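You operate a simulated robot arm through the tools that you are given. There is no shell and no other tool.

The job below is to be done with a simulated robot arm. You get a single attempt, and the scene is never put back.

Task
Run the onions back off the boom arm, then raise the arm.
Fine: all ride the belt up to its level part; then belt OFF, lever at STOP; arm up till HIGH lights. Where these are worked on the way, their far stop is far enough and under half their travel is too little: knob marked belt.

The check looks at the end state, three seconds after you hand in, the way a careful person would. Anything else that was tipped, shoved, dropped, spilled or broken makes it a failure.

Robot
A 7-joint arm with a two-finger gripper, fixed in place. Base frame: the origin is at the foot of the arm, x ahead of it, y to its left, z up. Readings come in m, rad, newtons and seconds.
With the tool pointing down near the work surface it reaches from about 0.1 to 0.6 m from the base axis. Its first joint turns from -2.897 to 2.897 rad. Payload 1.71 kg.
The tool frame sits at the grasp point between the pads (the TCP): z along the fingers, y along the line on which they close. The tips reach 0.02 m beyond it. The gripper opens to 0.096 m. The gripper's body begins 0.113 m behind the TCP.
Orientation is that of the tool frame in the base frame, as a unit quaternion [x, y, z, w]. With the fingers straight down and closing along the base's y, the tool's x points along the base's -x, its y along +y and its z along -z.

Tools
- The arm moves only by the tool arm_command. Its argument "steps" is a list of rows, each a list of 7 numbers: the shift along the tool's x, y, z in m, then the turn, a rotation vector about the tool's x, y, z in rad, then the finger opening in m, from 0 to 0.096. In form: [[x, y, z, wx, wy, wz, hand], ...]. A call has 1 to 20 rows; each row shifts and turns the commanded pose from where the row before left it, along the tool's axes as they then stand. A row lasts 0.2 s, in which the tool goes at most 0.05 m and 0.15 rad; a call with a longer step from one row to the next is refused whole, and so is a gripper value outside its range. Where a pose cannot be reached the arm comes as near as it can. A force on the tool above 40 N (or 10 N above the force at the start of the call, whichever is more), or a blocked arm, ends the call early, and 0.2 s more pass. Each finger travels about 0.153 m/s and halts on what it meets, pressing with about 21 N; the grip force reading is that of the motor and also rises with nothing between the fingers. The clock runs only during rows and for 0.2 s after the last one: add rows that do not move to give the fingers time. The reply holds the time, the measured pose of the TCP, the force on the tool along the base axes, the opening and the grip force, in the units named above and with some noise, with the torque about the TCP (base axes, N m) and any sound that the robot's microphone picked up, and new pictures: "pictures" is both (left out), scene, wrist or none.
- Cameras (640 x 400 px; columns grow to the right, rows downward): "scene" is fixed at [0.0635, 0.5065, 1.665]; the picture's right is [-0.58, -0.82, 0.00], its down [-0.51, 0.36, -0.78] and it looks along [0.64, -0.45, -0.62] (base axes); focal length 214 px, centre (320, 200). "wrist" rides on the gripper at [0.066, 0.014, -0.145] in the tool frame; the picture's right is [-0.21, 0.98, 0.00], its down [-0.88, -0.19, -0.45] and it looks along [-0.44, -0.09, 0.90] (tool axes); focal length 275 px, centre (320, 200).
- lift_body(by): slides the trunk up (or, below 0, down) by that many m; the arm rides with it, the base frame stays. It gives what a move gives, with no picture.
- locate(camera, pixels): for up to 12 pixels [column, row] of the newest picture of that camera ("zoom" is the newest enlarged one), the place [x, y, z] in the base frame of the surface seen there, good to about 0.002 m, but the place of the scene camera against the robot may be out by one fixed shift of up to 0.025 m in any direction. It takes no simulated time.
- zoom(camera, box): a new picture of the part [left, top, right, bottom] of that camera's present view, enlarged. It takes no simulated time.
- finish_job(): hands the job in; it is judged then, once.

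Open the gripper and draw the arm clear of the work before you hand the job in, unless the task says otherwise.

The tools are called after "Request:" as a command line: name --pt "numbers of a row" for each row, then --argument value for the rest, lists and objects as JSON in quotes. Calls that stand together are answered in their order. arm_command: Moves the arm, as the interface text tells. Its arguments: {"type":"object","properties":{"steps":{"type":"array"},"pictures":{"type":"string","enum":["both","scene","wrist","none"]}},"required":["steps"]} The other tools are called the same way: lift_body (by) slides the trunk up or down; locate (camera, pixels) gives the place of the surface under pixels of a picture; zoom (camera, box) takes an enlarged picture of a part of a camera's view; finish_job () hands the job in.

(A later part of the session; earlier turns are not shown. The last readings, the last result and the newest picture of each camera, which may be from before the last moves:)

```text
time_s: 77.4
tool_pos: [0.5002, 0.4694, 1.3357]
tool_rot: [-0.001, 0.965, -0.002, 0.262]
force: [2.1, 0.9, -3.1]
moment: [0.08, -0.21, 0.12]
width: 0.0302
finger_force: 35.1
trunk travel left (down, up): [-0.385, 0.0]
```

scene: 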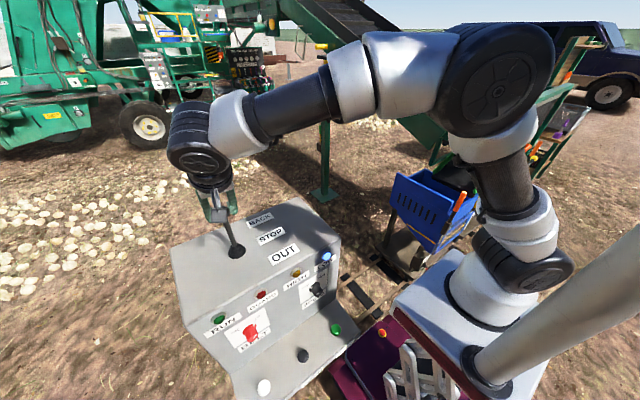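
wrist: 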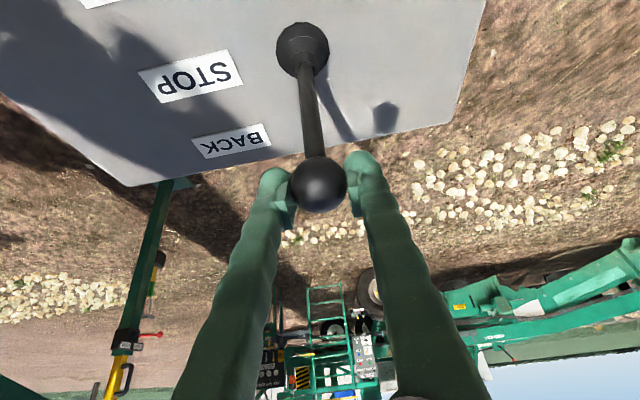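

The ball followed to x≈0.50. I open, back away and verify that the lever stands upright.

Request:
arm_command --pt "0 0 0 0 0 0 0.08" --pt "0 0 0 0 0 0 0.08" --pt "0 0 -0.035 0 0 0 0.08" --pt "0 0 -0.035 0 0 0 0.08" --pt "0 0 -0.03 0 0 0 0.08" --pt "0 0 0 0 0 0 0.08"

Request:
zoom --camera "scene" --box '[200, 190, 340, 280]'

```text
time_s: 78.8
tool_pos: [0.4508, 0.4686, 1.422]
tool_rot: [-0.001, 0.965, -0.002, 0.262]
force: [0.1, 0.1, -0.2]
moment: [-0.01, 0.06, 0.0]
width: 0.08
finger_force: 0.1
trunk travel left (down, up): [-0.385, 0.0]
```

scene: 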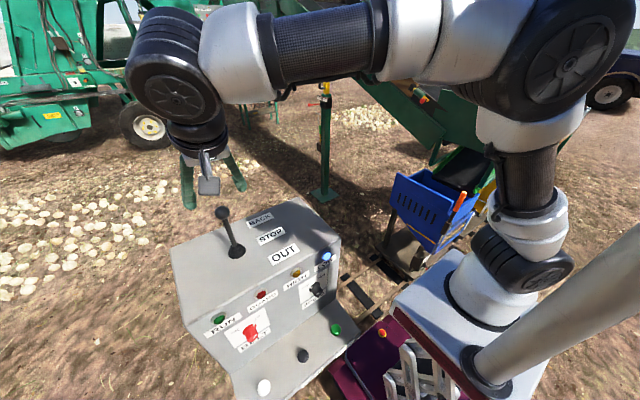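
wrist: 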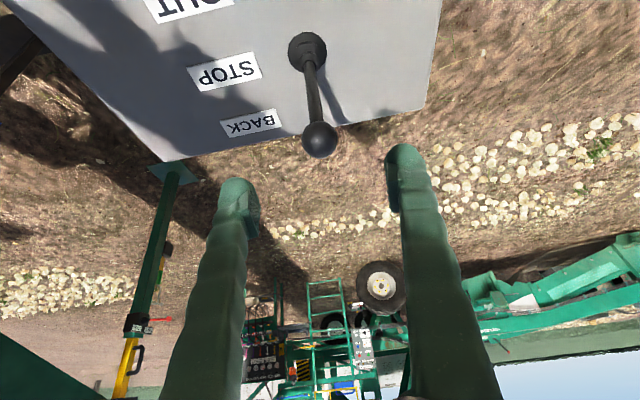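

```text
4.44 times, centred on (270, 235) of scene
```

zoom: 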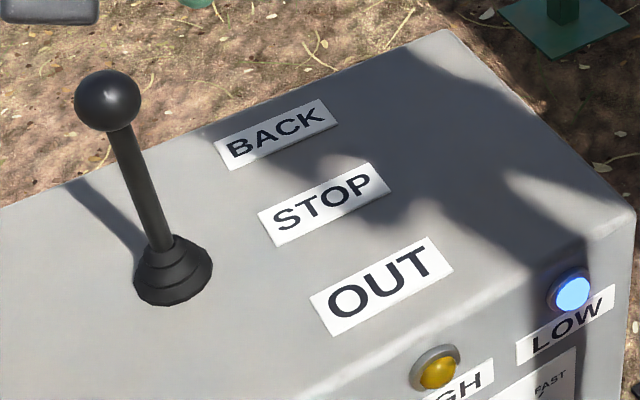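

Request:
locate --camera "wrist" --pixels '[[319, 138], [319, 125], [314, 95], [308, 50], [319, 150]]'

```text
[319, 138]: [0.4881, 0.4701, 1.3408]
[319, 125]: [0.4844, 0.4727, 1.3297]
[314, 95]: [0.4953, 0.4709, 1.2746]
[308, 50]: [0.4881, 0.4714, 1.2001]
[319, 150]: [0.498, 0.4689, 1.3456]
```

The ball is back to its starting place, so the lever is upright at STOP. Now BELT to OFF by the route that worked: back off, roll −22° about base x, then to (0.30, 0.50, 1.34).

Request:
arm_command --pt "0.0258 0 -0.0152 0 0 0 0.07" --pt "0.0258 0 -0.0152 0 0 0 0.07" --pt "0 0 0 0.1103 0 -0.0649 0.07" --pt "0 0 0 0.1103 0 -0.0649 0.07" --pt "0 0 0 0.1103 0 -0.0649 0.07" --pt "0.037 0.0197 0.0034 0 0 0 0.07" --pt "0.037 0.0197 0.0034 0 0 0 0.07" --pt "0.037 0.0197 0.0034 0 0 0 0.07" --pt "0 0 0 0 0 0 0.07" --pictures "scene"

```text
time_s: 80.8
tool_pos: [0.2997, 0.4987, 1.3383]
tool_rot: [-0.05, 0.947, -0.187, 0.258]
force: [-0.1, -0.2, 0.1]
moment: [0.0, 0.02, 0.0]
width: 0.07
finger_force: 0.1
trunk travel left (down, up): [-0.385, 0.0]
```

scene: 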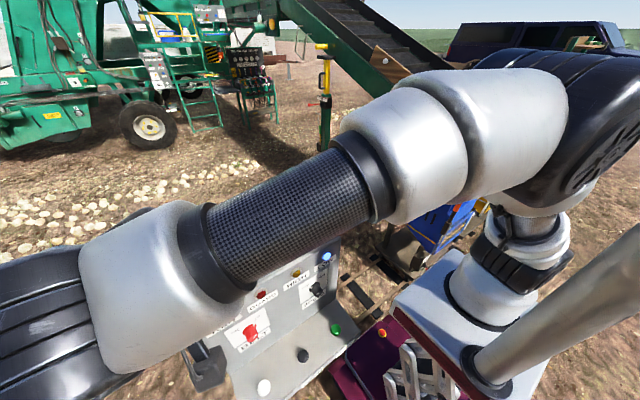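

Same posture as the good run before. I descend to the standoff, with the same steps as before.

Request:
arm_command --pt "0.018 0.023 0.026 0 0 0 0.07" --pt "0.018 0.023 0.026 0 0 0 0.07" --pt "0.018 0.023 0.026 0 0 0 0.07" --pt "0.018 0.023 0.026 0 0 0 0.07" --pt "0.018 0.023 0.026 0 0 0 0.07" --pt "0.018 0.023 0.026 0 0 0 0.07" --pt "0 0 0 0 0 0 0.07"

```text
time_s: 82.4
tool_pos: [0.2841, 0.5568, 1.1125]
tool_rot: [-0.051, 0.947, -0.185, 0.258]
force: [-0.1, -1.0, -0.9]
moment: [0.03, 0.02, 0.01]
width: 0.0701
finger_force: 0.0
trunk travel left (down, up): [-0.385, 0.0]
```

scene: 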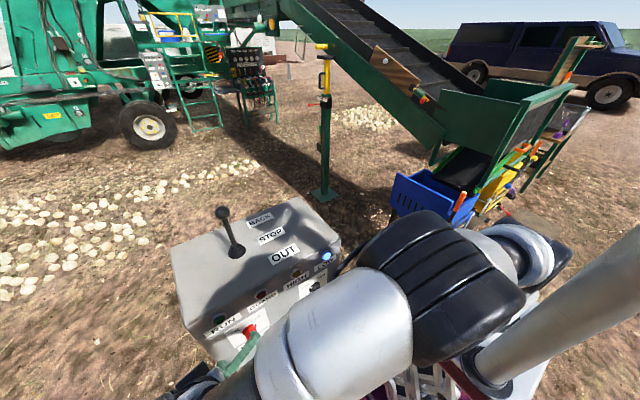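
wrist: 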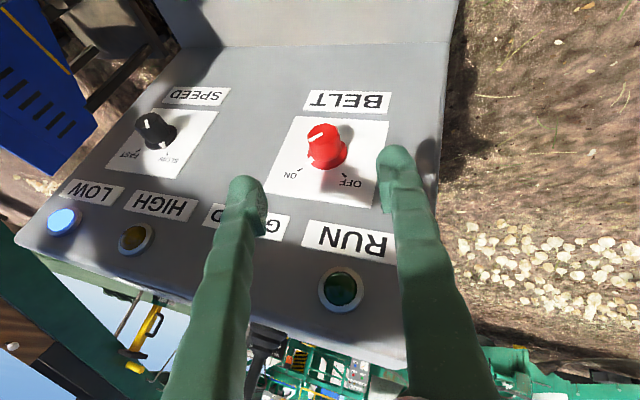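

At the standoff with the knob at (325,145) and the pointer on ON. I advance around it and, still open, roll +30° about the knob axis for a full stroke back.

Request:
arm_command --pt "0 0.001 0.03 0 0 0 0.07" --pt "0 0.001 0.03 0 0 0 0.07" --pt "0 0.0005 0.03 0 0 0 0.07" --pt "0 0 0.02 0 0 0 0.07" --pt "0 0 0.0095 0 0 0 0.07" --pt "0 0 0 0 0 0 0.07" --pt "0 0 0 -0.112 0 0.066 0.07" --pt "0 0 0 -0.112 0 0.066 0.07" --pt "0 0 0 -0.112 0 0.066 0.07" --pt "0 0 0 -0.112 0 0.066 0.07" --pt "0 0 0 0 0 0 0.07"

```text
time_s: 84.8
tool_pos: [0.3463, 0.5183, 1.016]
tool_rot: [0.018, 0.963, 0.065, 0.262]
force: [-0.6, 0.4, -0.5]
moment: [-0.02, 0.02, 0.02]
width: 0.0702
finger_force: 0.0
trunk travel left (down, up): [-0.385, 0.0]
```

scene: 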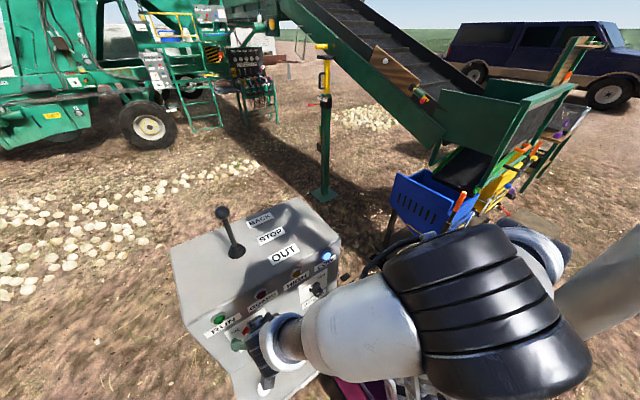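
wrist: 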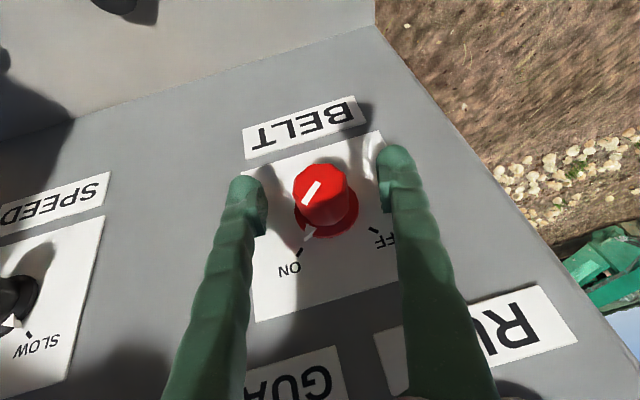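

In place. I grip and turn the knob back about −x by about 37°.

Request:
arm_command --pt "0 0.001 0 0 0 0 0.0" --pt "0 0 0 0 0 0 0.0" --pt "0 0 0 0.112 0 -0.066 0.0" --pt "0 0 0 0.112 0 -0.066 0.0" --pt "0 0 0 0.112 0 -0.066 0.0" --pt "0 0 0 0.112 0 -0.066 0.0" --pt "0 0 0 0.112 0 -0.066 0.0" --pt "0 0 0 0 0 0 0"

```text
time_s: 86.6
tool_pos: [0.3443, 0.5187, 1.0157]
tool_rot: [-0.068, 0.933, -0.247, 0.254]
force: [1.2, 2.8, 1.5]
moment: [0.02, 0.14, 0.02]
width: 0.0287
finger_force: 35.1
trunk travel left (down, up): [-0.385, 0.0]
```

scene: 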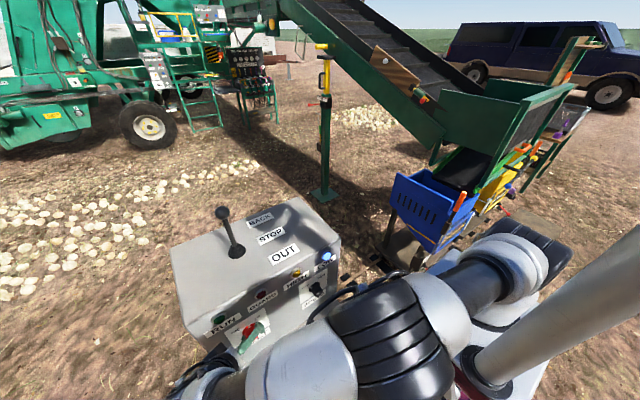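
wrist: 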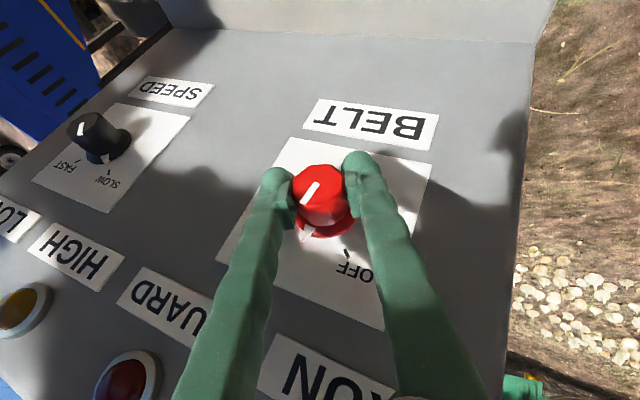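

That went smoothly. The reach still looks fine, so I turn three more rows in the same direction.

Request:
arm_command --pt "0 0 0 0.112 0 -0.066 0.0" --pt "0 0 0 0.112 0 -0.066 0.0" --pt "0 0 0 0.112 0 -0.066 0.0" --pt "0 0 0 0 0 0 0"

```text
time_s: 87.6
tool_pos: [0.3447, 0.5209, 1.0154]
tool_rot: [-0.115, 0.867, -0.424, 0.235]
force: [-3.9, -8.0, 1.1]
moment: [-0.04, -0.14, 0.16]
width: 0.0283
finger_force: 35.1
trunk travel left (down, up): [-0.385, 0.0]
```

scene: 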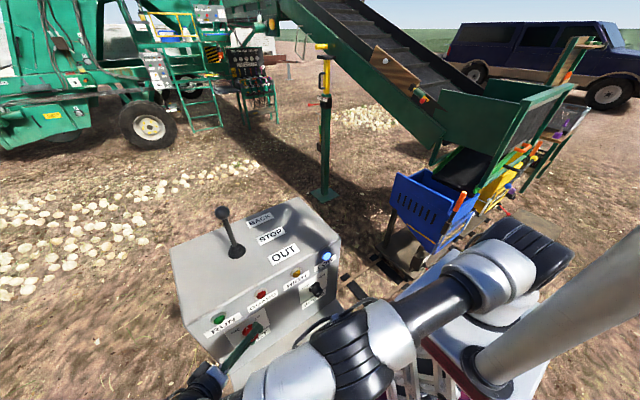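
wrist: 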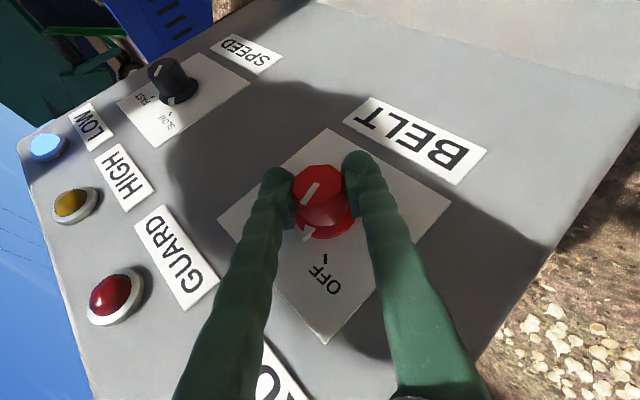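

About 60° is done. The reach would run out soon, so I open, roll back +45° around the knob, grip again and finish the turn to the OFF stop.

Request:
arm_command --pt "0 0 0 0 0 0 0.07" --pt "0 0 0 0 0 0 0.07" --pt "0 0 0 -0.112 0 0.066 0.07" --pt "0 0 0 -0.112 0 0.066 0.07" --pt "0 0 0 -0.112 0 0.066 0.07" --pt "0 0 0 -0.112 0 0.066 0.07" --pt "0 0 0 -0.112 0 0.066 0.07" --pt "0 0 0 0 0 0 0.07" --pictures "wrist"

```text
time_s: 89.4
tool_pos: [0.3456, 0.5207, 1.0155]
tool_rot: [-0.034, 0.957, -0.123, 0.261]
force: [-0.4, -1.0, -0.1]
moment: [-0.03, 0.02, 0.02]
width: 0.0699
finger_force: 0.1
trunk travel left (down, up): [-0.385, 0.0]
```

wrist: 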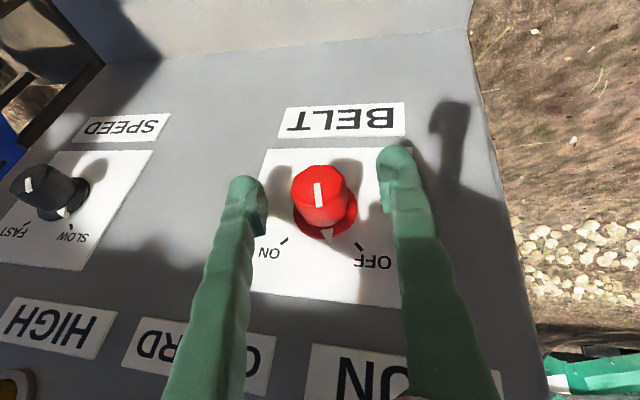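

The pointer is just past the middle toward OFF, so about 40° remains. I grip and turn six rows, to reach the stop.

Request:
arm_command --pt "0 0 0 0 0 0 0.0" --pt "0 0 0 0 0 0 0.0" --pt "0 0 0 0.112 0 -0.066 0.0" --pt "0 0 0 0.112 0 -0.066 0.0" --pt "0 0 0 0.112 0 -0.066 0.0" --pt "0 0 0 0.112 0 -0.066 0.0" --pt "0 0 0 0.112 0 -0.066 0.0" --pt "0 0 0 0 0 0 0"

```text
time_s: 91.2
tool_pos: [0.3455, 0.5198, 1.0151]
tool_rot: [-0.115, 0.867, -0.424, 0.234]
force: [-2.8, -7.2, 2.7]
moment: [0.16, 0.02, 0.19]
width: 0.0288
finger_force: 34.6
trunk travel left (down, up): [-0.385, 0.0]
```

scene: 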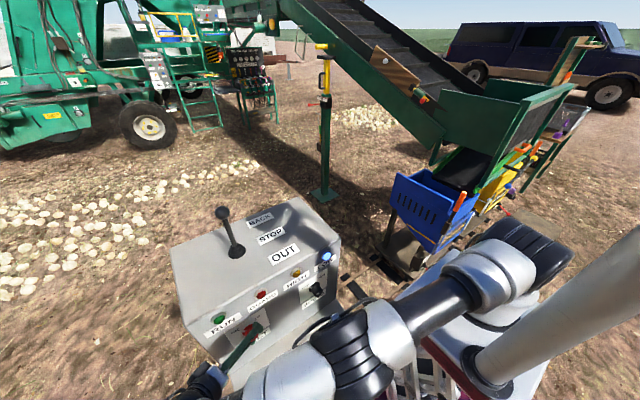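
wrist: 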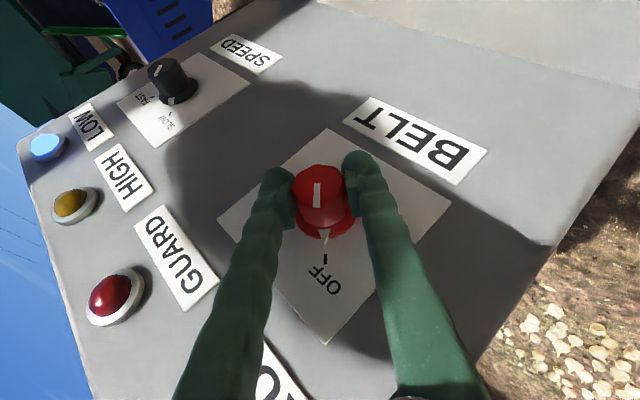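

The pointer is right at the OFF tick (325,245). I nudge slightly more to feel the stop, then zoom to confirm.

Request:
arm_command --pt "0 0 0 0.06 0 -0.0354 0.0" --pt "0 0 0 0 0 0 0" --pictures "wrist"

Request:
zoom --camera "wrist" --box '[240, 140, 400, 300]'

```text
time_s: 91.8
tool_pos: [0.3453, 0.5204, 1.0151]
tool_rot: [-0.124, 0.852, -0.453, 0.231]
force: [8.5, 11.6, -4.3]
moment: [0.12, 0.09, 0.35]
width: 0.0281
finger_force: 35.1
out of reach, approached as far as the arm can: row 1
trunk travel left (down, up): [-0.385, 0.0]
```

wrist: 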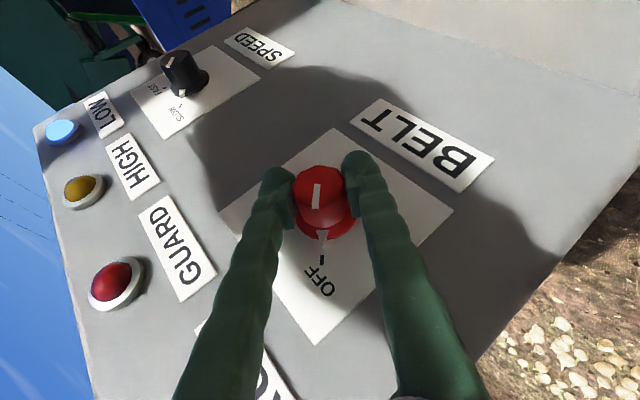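

```text
2.50 times, centred on (320, 220) of wrist
```

zoom: 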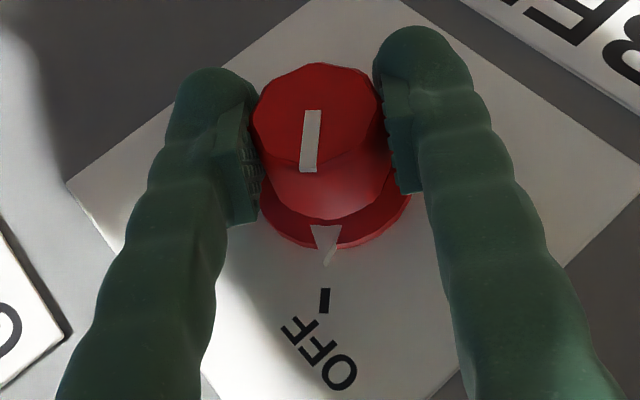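

BELT is at OFF. I open, roll back to the safe posture, retreat and go down toward the UP button as before.

Request:
arm_command --pt "0 0 0 0 0 0 0.07" --pt "0 0 0 0 0 0 0.07" --pt "0 0 0 -0.112 0 0.066 0.07" --pt "0 0 0 -0.112 0 0.066 0.07" --pt "0 0 0 -0.112 0 0.066 0.07" --pt "0 0 0 -0.112 0 0.066 0.07" --pt "0 0 0 -0.05 0 0.0295 0.07" --pt "0 0 -0.03 0 0 0 0.07" --pt "0 0 -0.03 0 0 0 0.07" --pt "0 0 -0.03 0 0 0 0.07" --pt "0 0 -0.03 0 0 0 0.07" --pt "0 0 0 0 0 0 0.07"

Request:
zoom --camera "wrist" --box '[200, 80, 420, 260]'

```text
time_s: 94.4
tool_pos: [0.2804, 0.5557, 1.1131]
tool_rot: [-0.053, 0.946, -0.191, 0.257]
force: [0.1, 0.0, 0.4]
moment: [0.04, 0.02, 0.0]
width: 0.0702
finger_force: 0.0
trunk travel left (down, up): [-0.385, 0.0]
```

scene: 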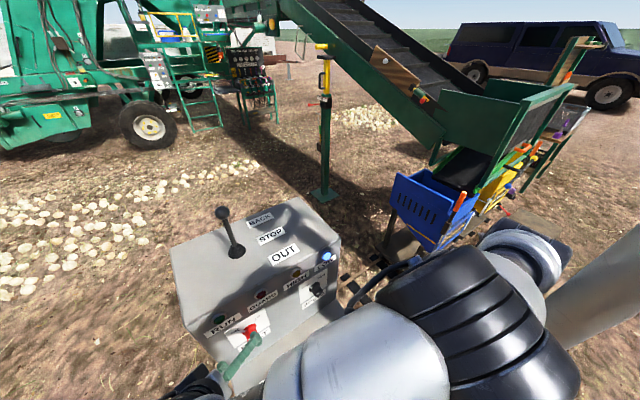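
wrist: 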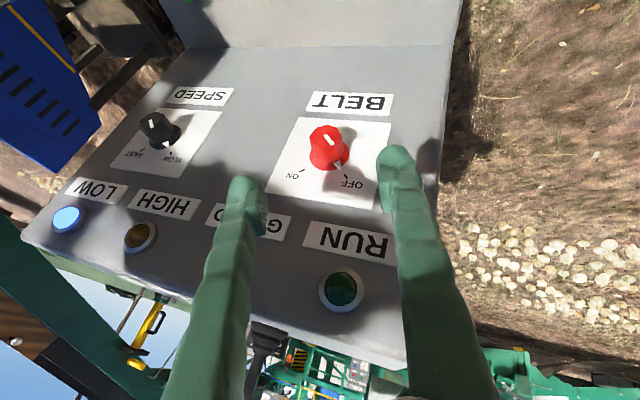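

```text
2.22 times, centred on (310, 170) of wrist
```

zoom: 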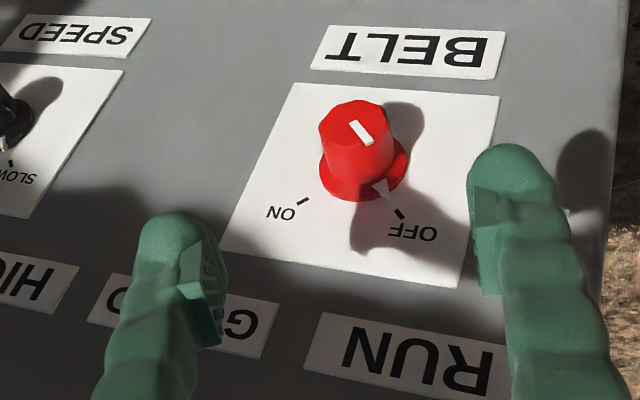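

The pointer lines up with OFF. I close, lower in front of the panel and turn to the 20° pitch above the UP button.

Request:
arm_command --pt "0.0253 0.0148 0.0273 0 0 0 0.03" --pt "0.0253 0.0148 0.0273 0 0 0 0.0" --pt "0.0253 0.0148 0.0273 0 0 0 0.0" --pt "0.0253 0.0148 0.0273 0 0 0 0.0" --pt "0 0 0 -0.1203 0.0593 0.0573 0.0" --pt "0 0 0 -0.1203 0.0593 0.0573 0.0" --pt "0 0 0 -0.1203 0.0593 0.0573 0.0" --pt "0 0 0 0 0 0 0.0"

```text
time_s: 96.2
tool_pos: [0.2483, 0.5538, 0.9544]
tool_rot: [0.001, 0.985, 0.0, 0.175]
force: [0.8, 0.4, 0.2]
moment: [-0.01, -0.04, -0.05]
width: 0.0001
finger_force: 21.0
trunk travel left (down, up): [-0.385, 0.0]
```

scene: 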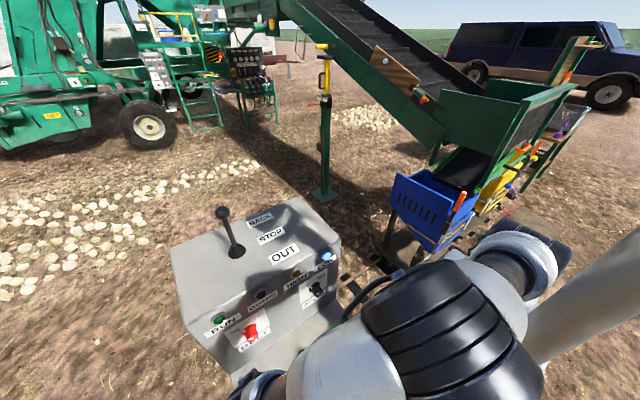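
wrist: 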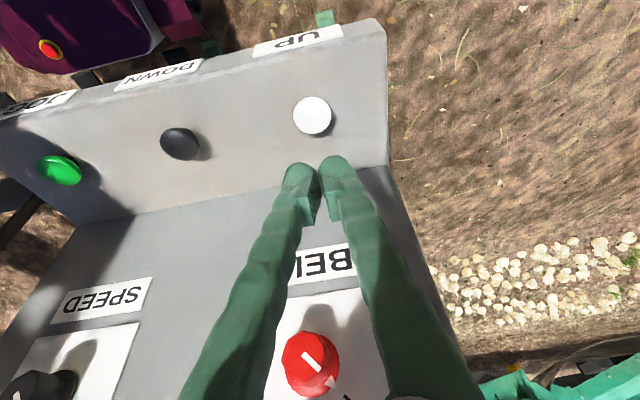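

UP is at (312,116) in the wrist picture. I check its centre and go down to just above it.

Request:
locate --camera "wrist" --pixels '[[312, 116], [296, 116], [328, 116], [312, 101], [312, 130]]'

Request:
arm_command --pt "0.0047 -0.001 0.0302 0 0 0 0.0" --pt "0.0047 -0.001 0.0302 0 0 0 0.0" --pt "0.0047 -0.001 0.0302 0 0 0 0.0" --pt "0 0 0 0 0 0 0.0"

```text
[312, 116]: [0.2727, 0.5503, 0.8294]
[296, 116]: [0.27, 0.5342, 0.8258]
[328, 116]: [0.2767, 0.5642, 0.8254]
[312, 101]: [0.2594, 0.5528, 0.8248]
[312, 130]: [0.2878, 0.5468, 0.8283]
```

```text
time_s: 97.2
tool_pos: [0.2691, 0.5494, 0.8668]
tool_rot: [0.001, 0.985, 0.0, 0.174]
force: [-0.1, -1.0, 0.0]
moment: [-0.01, -0.01, -0.01]
width: 0.0001
finger_force: 21.1
trunk travel left (down, up): [-0.385, 0.0]
```

scene: 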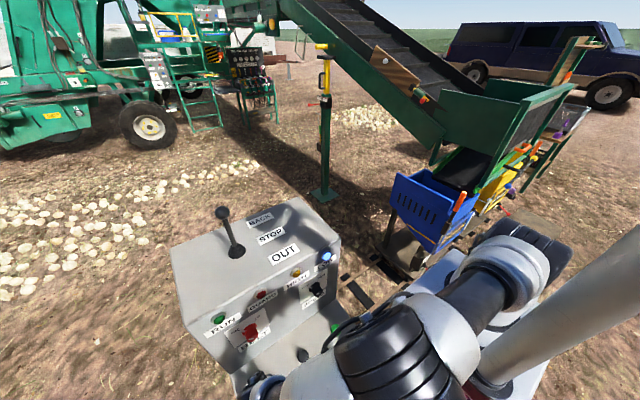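
wrist: 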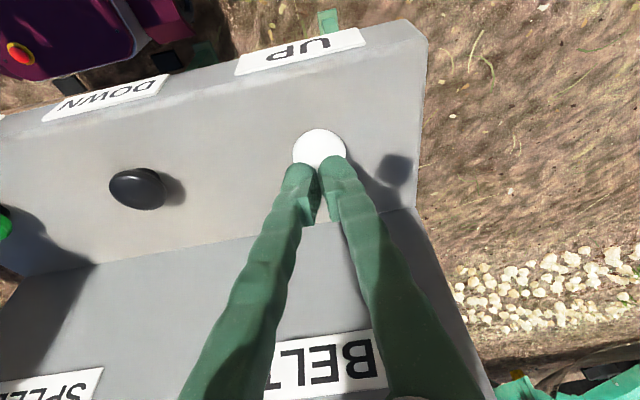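

The tips are above UP. I press straight down as with JOG and hold shortly, then check the boom.

Request:
arm_command --pt "0.003 0 0.0075 0 0 0 0.0" --pt "0.0023 0 0.0064 0 0 0 0.0" --pt "0.0017 0 0.0047 0 0 0 0.0" --pt "0.0014 0 0.0038 0 0 0 0.0" --pt "0 0 0 0 0 0 0.0" --pt "0 0 0 0 0 0 0.0"

Request:
zoom --camera "scene" --box '[250, 0, 490, 130]'

Request:
zoom --camera "scene" --box '[190, 240, 350, 340]'

```text
time_s: 98.6
tool_pos: [0.2691, 0.5497, 0.8428]
tool_rot: [0.001, 0.985, -0.001, 0.175]
force: [1.2, 0.5, 3.2]
moment: [0.0, -0.02, 0.02]
width: 0.0061
finger_force: 29.6
trunk travel left (down, up): [-0.385, 0.0]
heard: click
```

scene: 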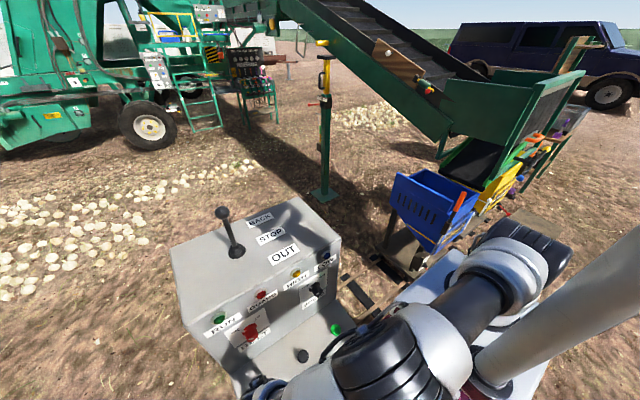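
wrist: 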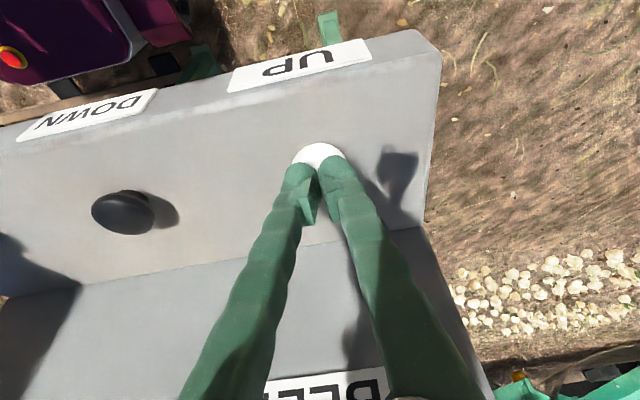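

```text
2.67 times, centred on (370, 65) of scene
```

zoom: 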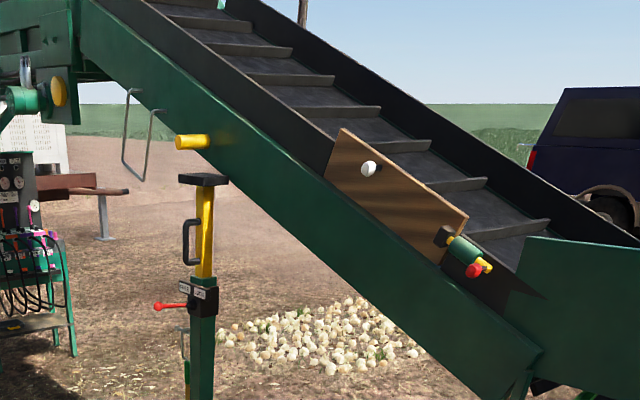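

```text
4.00 times, centred on (270, 290) of scene
```

zoom: 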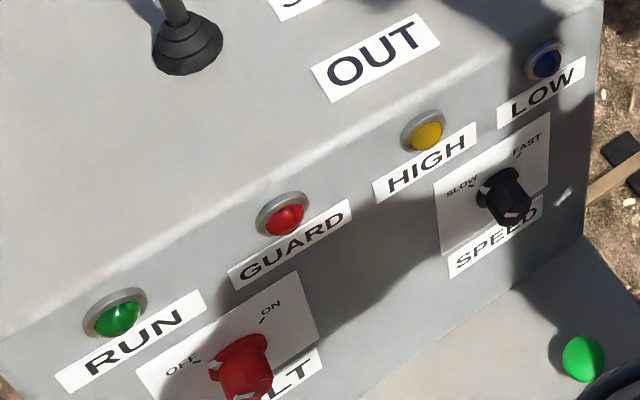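

The boom is rising and LOW has gone out. I keep holding about 2 s and check HIGH.

Request:
arm_command --pt "0 0 0 0 0 0 0.0" --pt "0 0 0 0 0 0 0.0" --pt "0 0 0 0 0 0 0.0" --pt "0 0 0 0 0 0 0.0" --pt "0 0 0 0 0 0 0.0" --pt "0 0 0 0 0 0 0.0" --pt "0 0 0 0 0 0 0.0" --pt "0 0 0 0 0 0 0.0" --pictures "scene"

Request:
zoom --camera "scene" --box '[190, 240, 350, 340]'

Request:
zoom --camera "scene" --box '[210, 0, 490, 100]'

```text
time_s: 100.4
tool_pos: [0.2678, 0.5493, 0.8416]
tool_rot: [0.002, 0.985, 0.0, 0.174]
force: [1.2, 2.2, 3.2]
moment: [0.02, -0.03, 0.04]
width: 0.0061
finger_force: 29.4
trunk travel left (down, up): [-0.385, 0.0]
```

scene: 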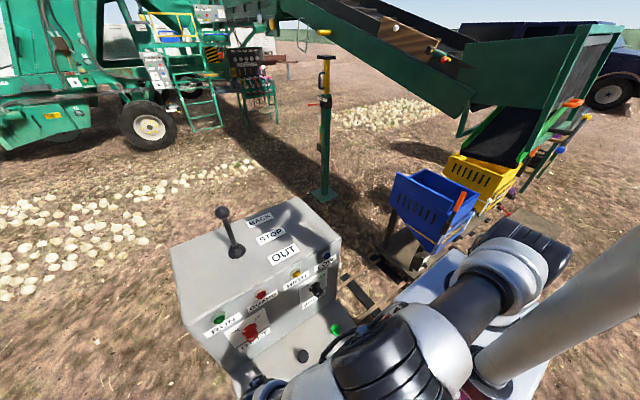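

```text
4.00 times, centred on (270, 290) of scene
```

zoom: 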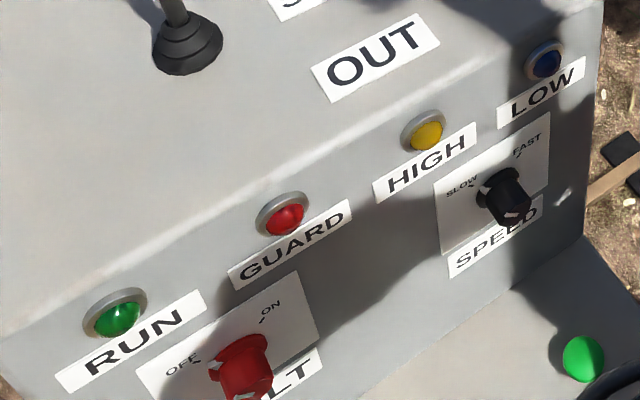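

```text
2.29 times, centred on (350, 50) of scene
```

zoom: 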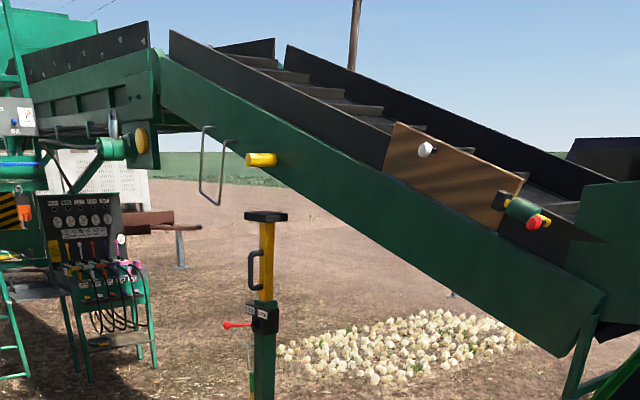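

HIGH is not lit yet and the boom rises freely. I hold on another 1.4 s.

Request:
arm_command --pt "0 0 0 0 0 0 0.0" --pt "0 0 0 0 0 0 0.0" --pt "0 0 0 0 0 0 0.0" --pt "0 0 0 0 0 0 0.0" --pt "0 0 0 0 0 0 0.0" --pt "0 0 0 0 0 0 0.0" --pictures "scene"

Request:
zoom --camera "scene" --box '[190, 240, 350, 340]'

Request:
zoom --camera "scene" --box '[210, 0, 490, 60]'

```text
time_s: 101.8
tool_pos: [0.2681, 0.5491, 0.8411]
tool_rot: [0.0, 0.985, 0.0, 0.174]
force: [0.1, 1.2, 3.9]
moment: [0.0, 0.01, 0.0]
width: 0.0061
finger_force: 29.8
trunk travel left (down, up): [-0.385, 0.0]
```

scene: 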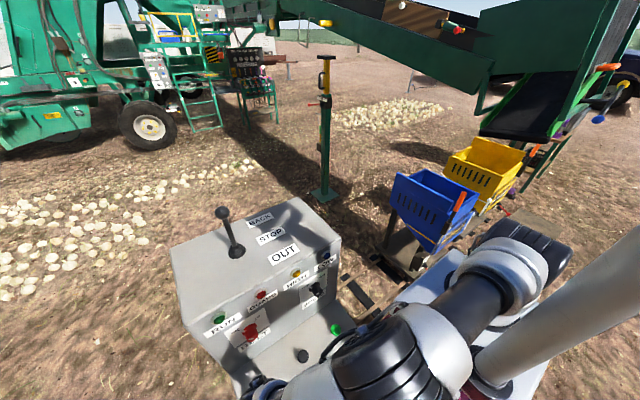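

```text
4.00 times, centred on (270, 290) of scene
```

zoom: 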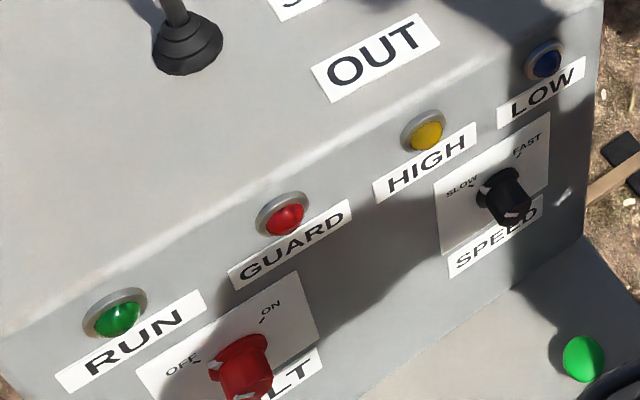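

```text
2.29 times, centred on (350, 30) of scene
```

zoom: 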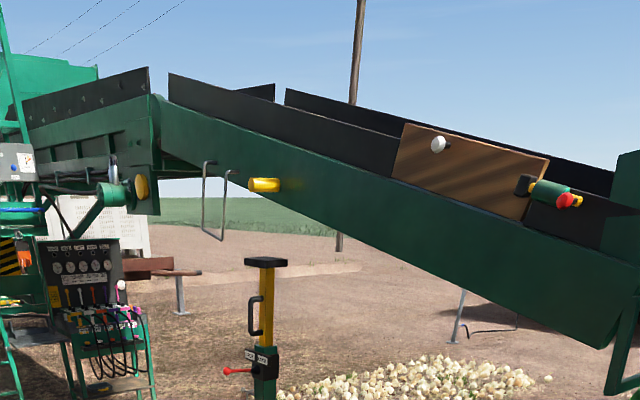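

Still rising with no HIGH lamp. I continue in short holds so as not to overrun.

Request:
arm_command --pt "0 0 0 0 0 0 0.0" --pt "0 0 0 0 0 0 0.0" --pt "0 0 0 0 0 0 0.0" --pictures "scene"

Request:
zoom --camera "scene" --box '[190, 240, 350, 340]'

Request:
zoom --camera "scene" --box '[210, 0, 490, 30]'

```text
time_s: 102.6
tool_pos: [0.2668, 0.5493, 0.842]
tool_rot: [0.0, 0.985, 0.0, 0.174]
force: [0.3, 1.2, 3.5]
moment: [0.03, 0.0, 0.03]
width: 0.006
finger_force: 29.4
trunk travel left (down, up): [-0.385, 0.0]
```

scene: 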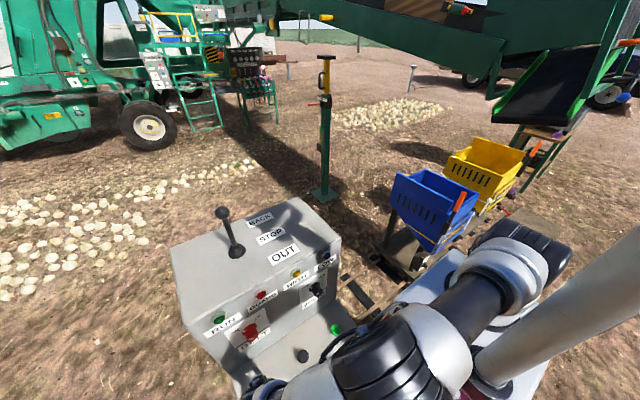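

```text
4.00 times, centred on (270, 290) of scene
```

zoom: 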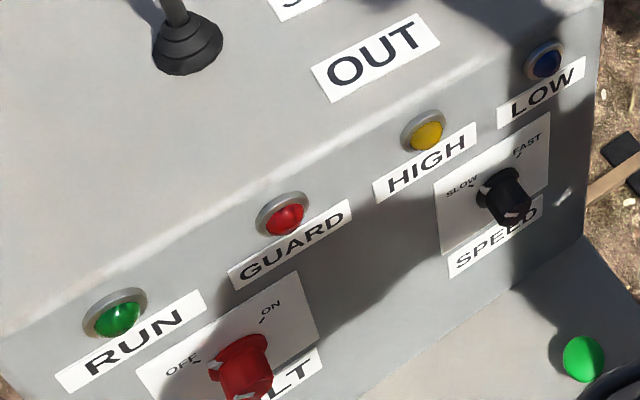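

```text
2.29 times, centred on (350, 15) of scene
```

zoom: 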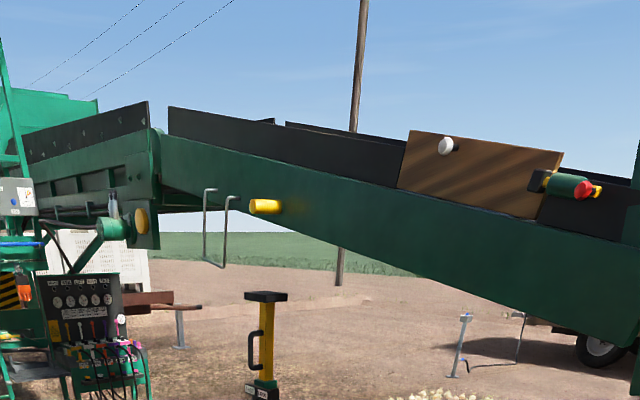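

Still not HIGH. I hold on for a few more rows.

Request:
arm_command --pt "0 0 0 0 0 0 0.0" --pt "0 0 0 0 0 0 0.0" --pt "0 0 0 0 0 0 0.0" --pt "0 0 0 0 0 0 0.0" --pictures "scene"

Request:
zoom --camera "scene" --box '[190, 240, 350, 340]'

Request:
zoom --camera "scene" --box '[210, 0, 640, 10]'

```text
time_s: 103.6
tool_pos: [0.2674, 0.5496, 0.8418]
tool_rot: [0.001, 0.985, -0.001, 0.174]
force: [0.0, 0.3, 3.1]
moment: [0.03, 0.0, -0.04]
width: 0.0063
finger_force: 29.0
trunk travel left (down, up): [-0.385, 0.0]
```

scene: 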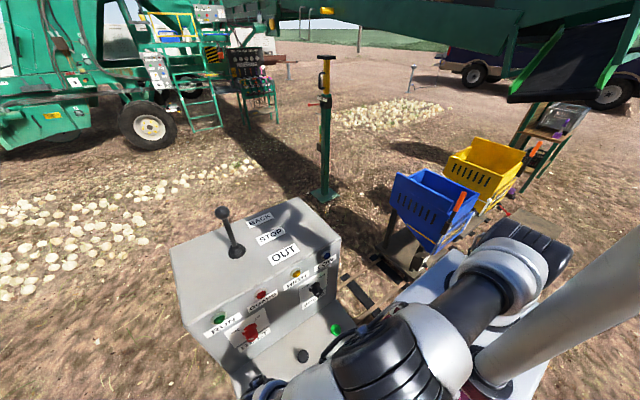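

```text
4.00 times, centred on (270, 290) of scene
```

zoom: 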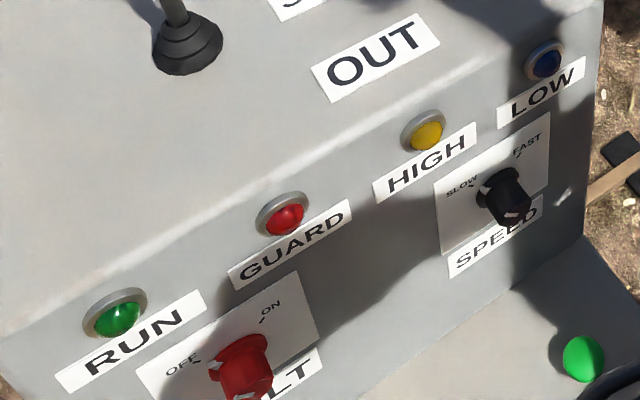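

```text
1.49 times, centred on (425, 5) of scene
```

zoom: 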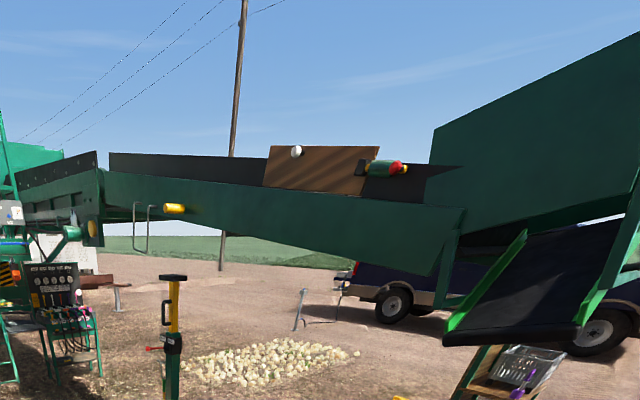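

The boom is approaching level. I hold on in short steps.

Request:
arm_command --pt "0 0 0 0 0 0 0.0" --pt "0 0 0 0 0 0 0.0" --pt "0 0 0 0 0 0 0.0" --pictures "scene"

Request:
zoom --camera "scene" --box '[190, 240, 350, 340]'

Request:
zoom --camera "scene" --box '[210, 0, 640, 10]'

```text
time_s: 104.4
tool_pos: [0.2681, 0.5492, 0.8416]
tool_rot: [0.002, 0.985, 0.0, 0.175]
force: [0.3, 0.5, 4.2]
moment: [-0.02, 0.02, 0.0]
width: 0.0058
finger_force: 29.6
trunk travel left (down, up): [-0.385, 0.0]
```

scene: 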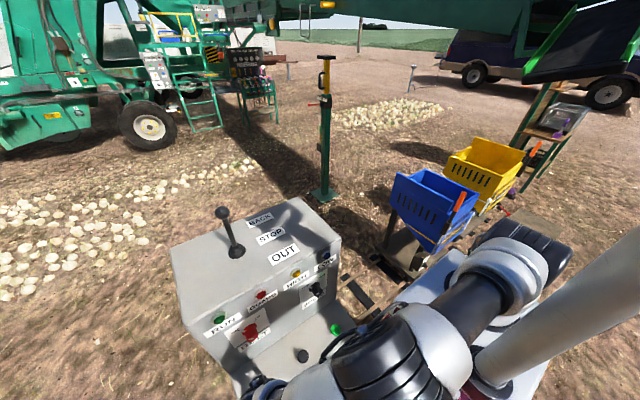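

```text
4.00 times, centred on (270, 290) of scene
```

zoom: 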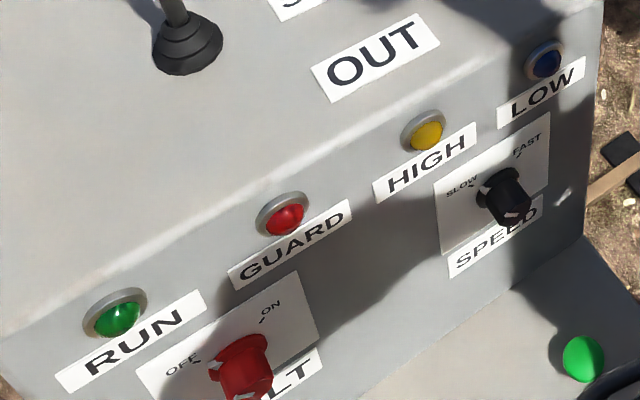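

```text
1.49 times, centred on (425, 5) of scene
```

zoom: 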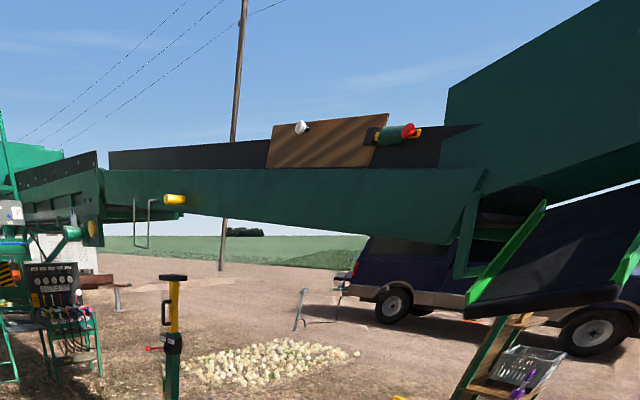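

Still rising and no HIGH yet. I continue.

Request:
arm_command --pt "0 0 0 0 0 0 0.0" --pt "0 0 0 0 0 0 0.0" --pt "0 0 0 0 0 0 0.0" --pictures "scene"

Request:
zoom --camera "scene" --box '[190, 240, 350, 340]'

Request:
zoom --camera "scene" --box '[210, 0, 640, 10]'

```text
time_s: 105.2
tool_pos: [0.2682, 0.5487, 0.8429]
tool_rot: [0.0, 0.984, 0.0, 0.176]
force: [-1.2, 1.6, 2.5]
moment: [0.04, 0.01, 0.01]
width: 0.0063
finger_force: 29.5
trunk travel left (down, up): [-0.385, 0.0]
```

scene: 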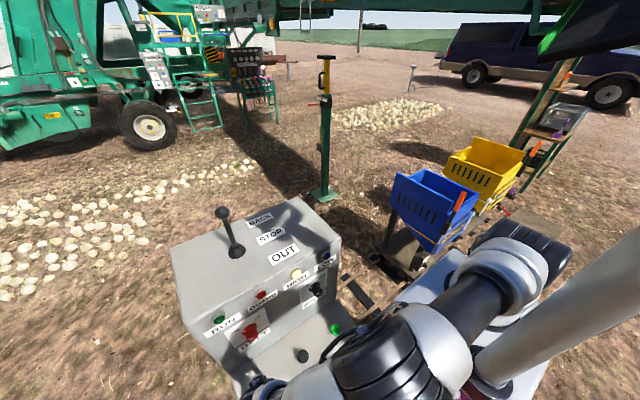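

```text
4.00 times, centred on (270, 290) of scene
```

zoom: 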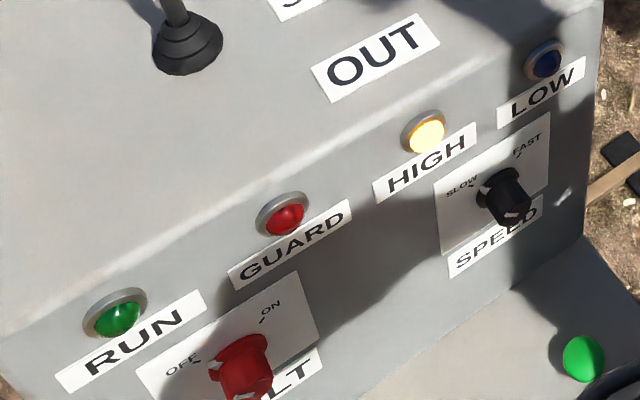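

```text
1.49 times, centred on (425, 5) of scene
```

zoom: 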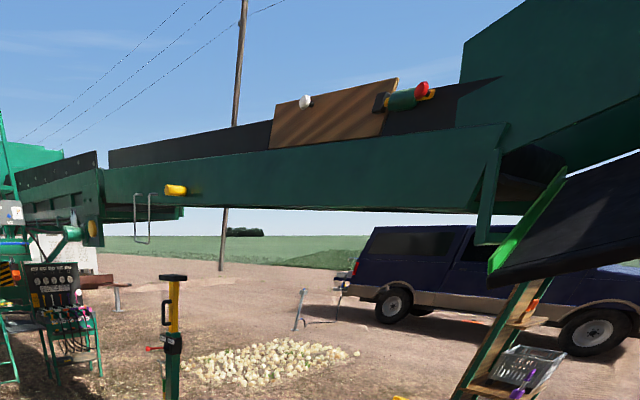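

HIGH is lit brightly. I release UP straight upward and check that it stays lit.

Request:
arm_command --pt "-0.0137 0 -0.0376 0 0 0 0.0" --pt "-0.0137 0 -0.0376 0 0 0 0.0" --pt "0 0 0 0 0 0 0.0" --pt "0 0 0 0 0 0 0.0" --pt "0 0 0 0 0 0 0.0" --pt "0 0 0 0 0 0 0.0"

Request:
zoom --camera "scene" --box '[190, 200, 350, 340]'

Request:
zoom --camera "scene" --box '[210, 0, 640, 10]'

Request:
zoom --camera "scene" --box '[200, 0, 360, 4]'

```text
time_s: 106.6
tool_pos: [0.2683, 0.5492, 0.9228]
tool_rot: [0.0, 0.985, 0.001, 0.174]
force: [-0.8, 0.0, 0.1]
moment: [0.02, 0.01, 0.01]
width: 0.0001
finger_force: 29.8
trunk travel left (down, up): [-0.385, 0.0]
```

scene: 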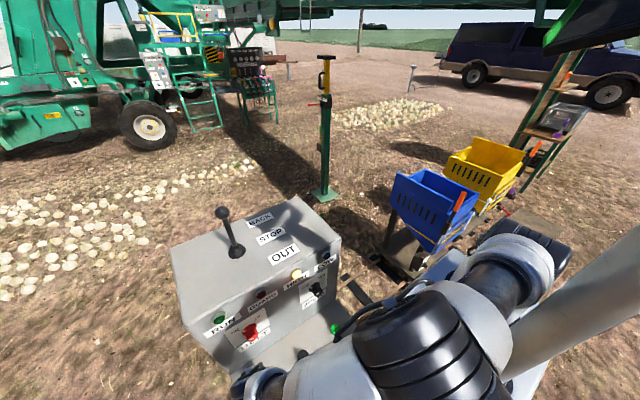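
wrist: 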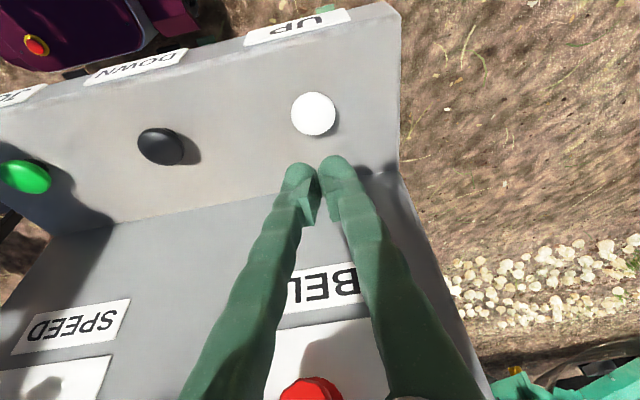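

```text
2.86 times, centred on (270, 270) of scene
```

zoom: 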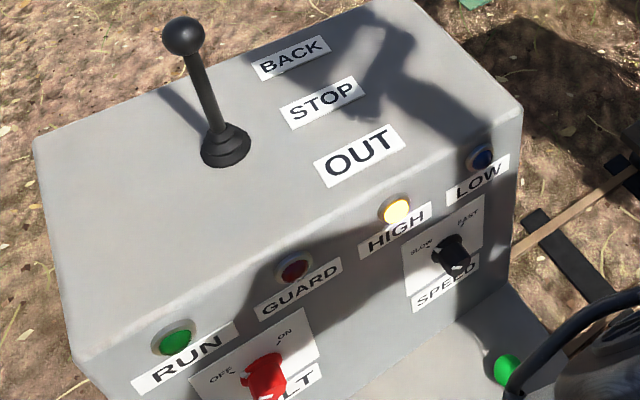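

```text
1.49 times, centred on (425, 5) of scene
```

zoom: 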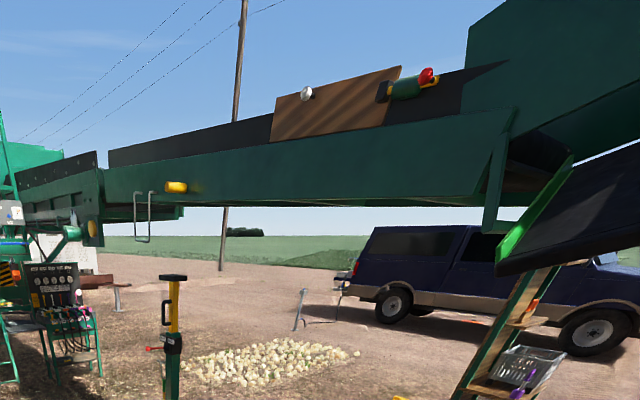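

```text
4.00 times, centred on (280, 2) of scene
```

zoom: 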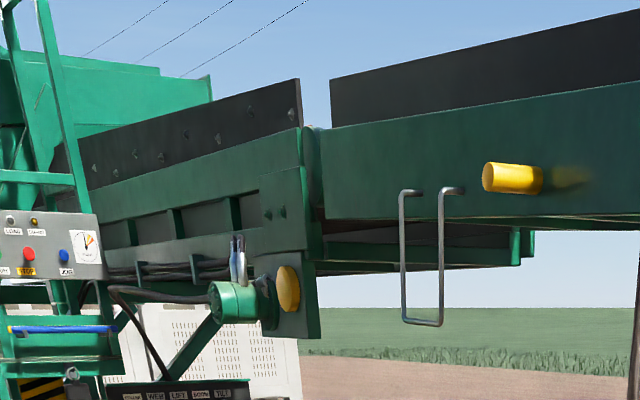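

HIGH stays lit, the lever is at STOP, BELT is at OFF and LOW is dark. I now withdraw by the known path in reverse: up and back, roll −22°, then rise, with the fingers partly open.

Request:
arm_command --pt "0.0067 0.006 -0.0398 0 0 0 0.03" --pt "0 0 0 0.1203 -0.0593 -0.0573 0.04" --pt "0 0 0 0.1203 -0.0593 -0.0573 0.04" --pt "0 0 0 0.1203 -0.0593 -0.0573 0.04" --pt "-0.0253 -0.0148 -0.0273 0 0 0 0.04" --pt "-0.0253 -0.0148 -0.0273 0 0 0 0.04" --pt "-0.0253 -0.0148 -0.0273 0 0 0 0.04" --pt "-0.0253 -0.0148 -0.0273 0 0 0 0.04" --pt "0 0 0 0 0 0 0.04" --pictures "scene"

```text
time_s: 108.6
tool_pos: [0.2955, 0.5518, 1.1093]
tool_rot: [-0.04, 0.945, -0.2, 0.257]
force: [-1.0, 0.4, -0.6]
moment: [0.0, 0.03, 0.03]
width: 0.04
finger_force: 0.1
trunk travel left (down, up): [-0.385, 0.0]
```

scene: 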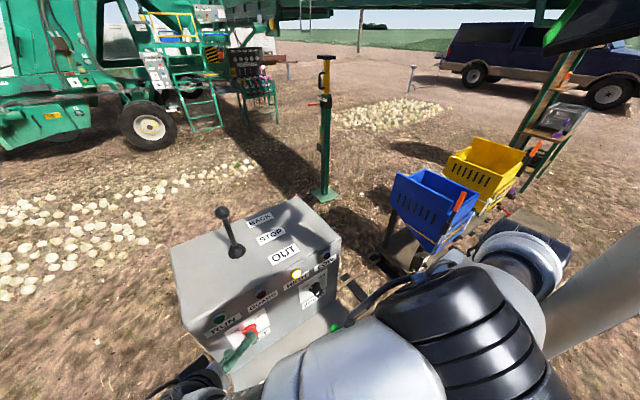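

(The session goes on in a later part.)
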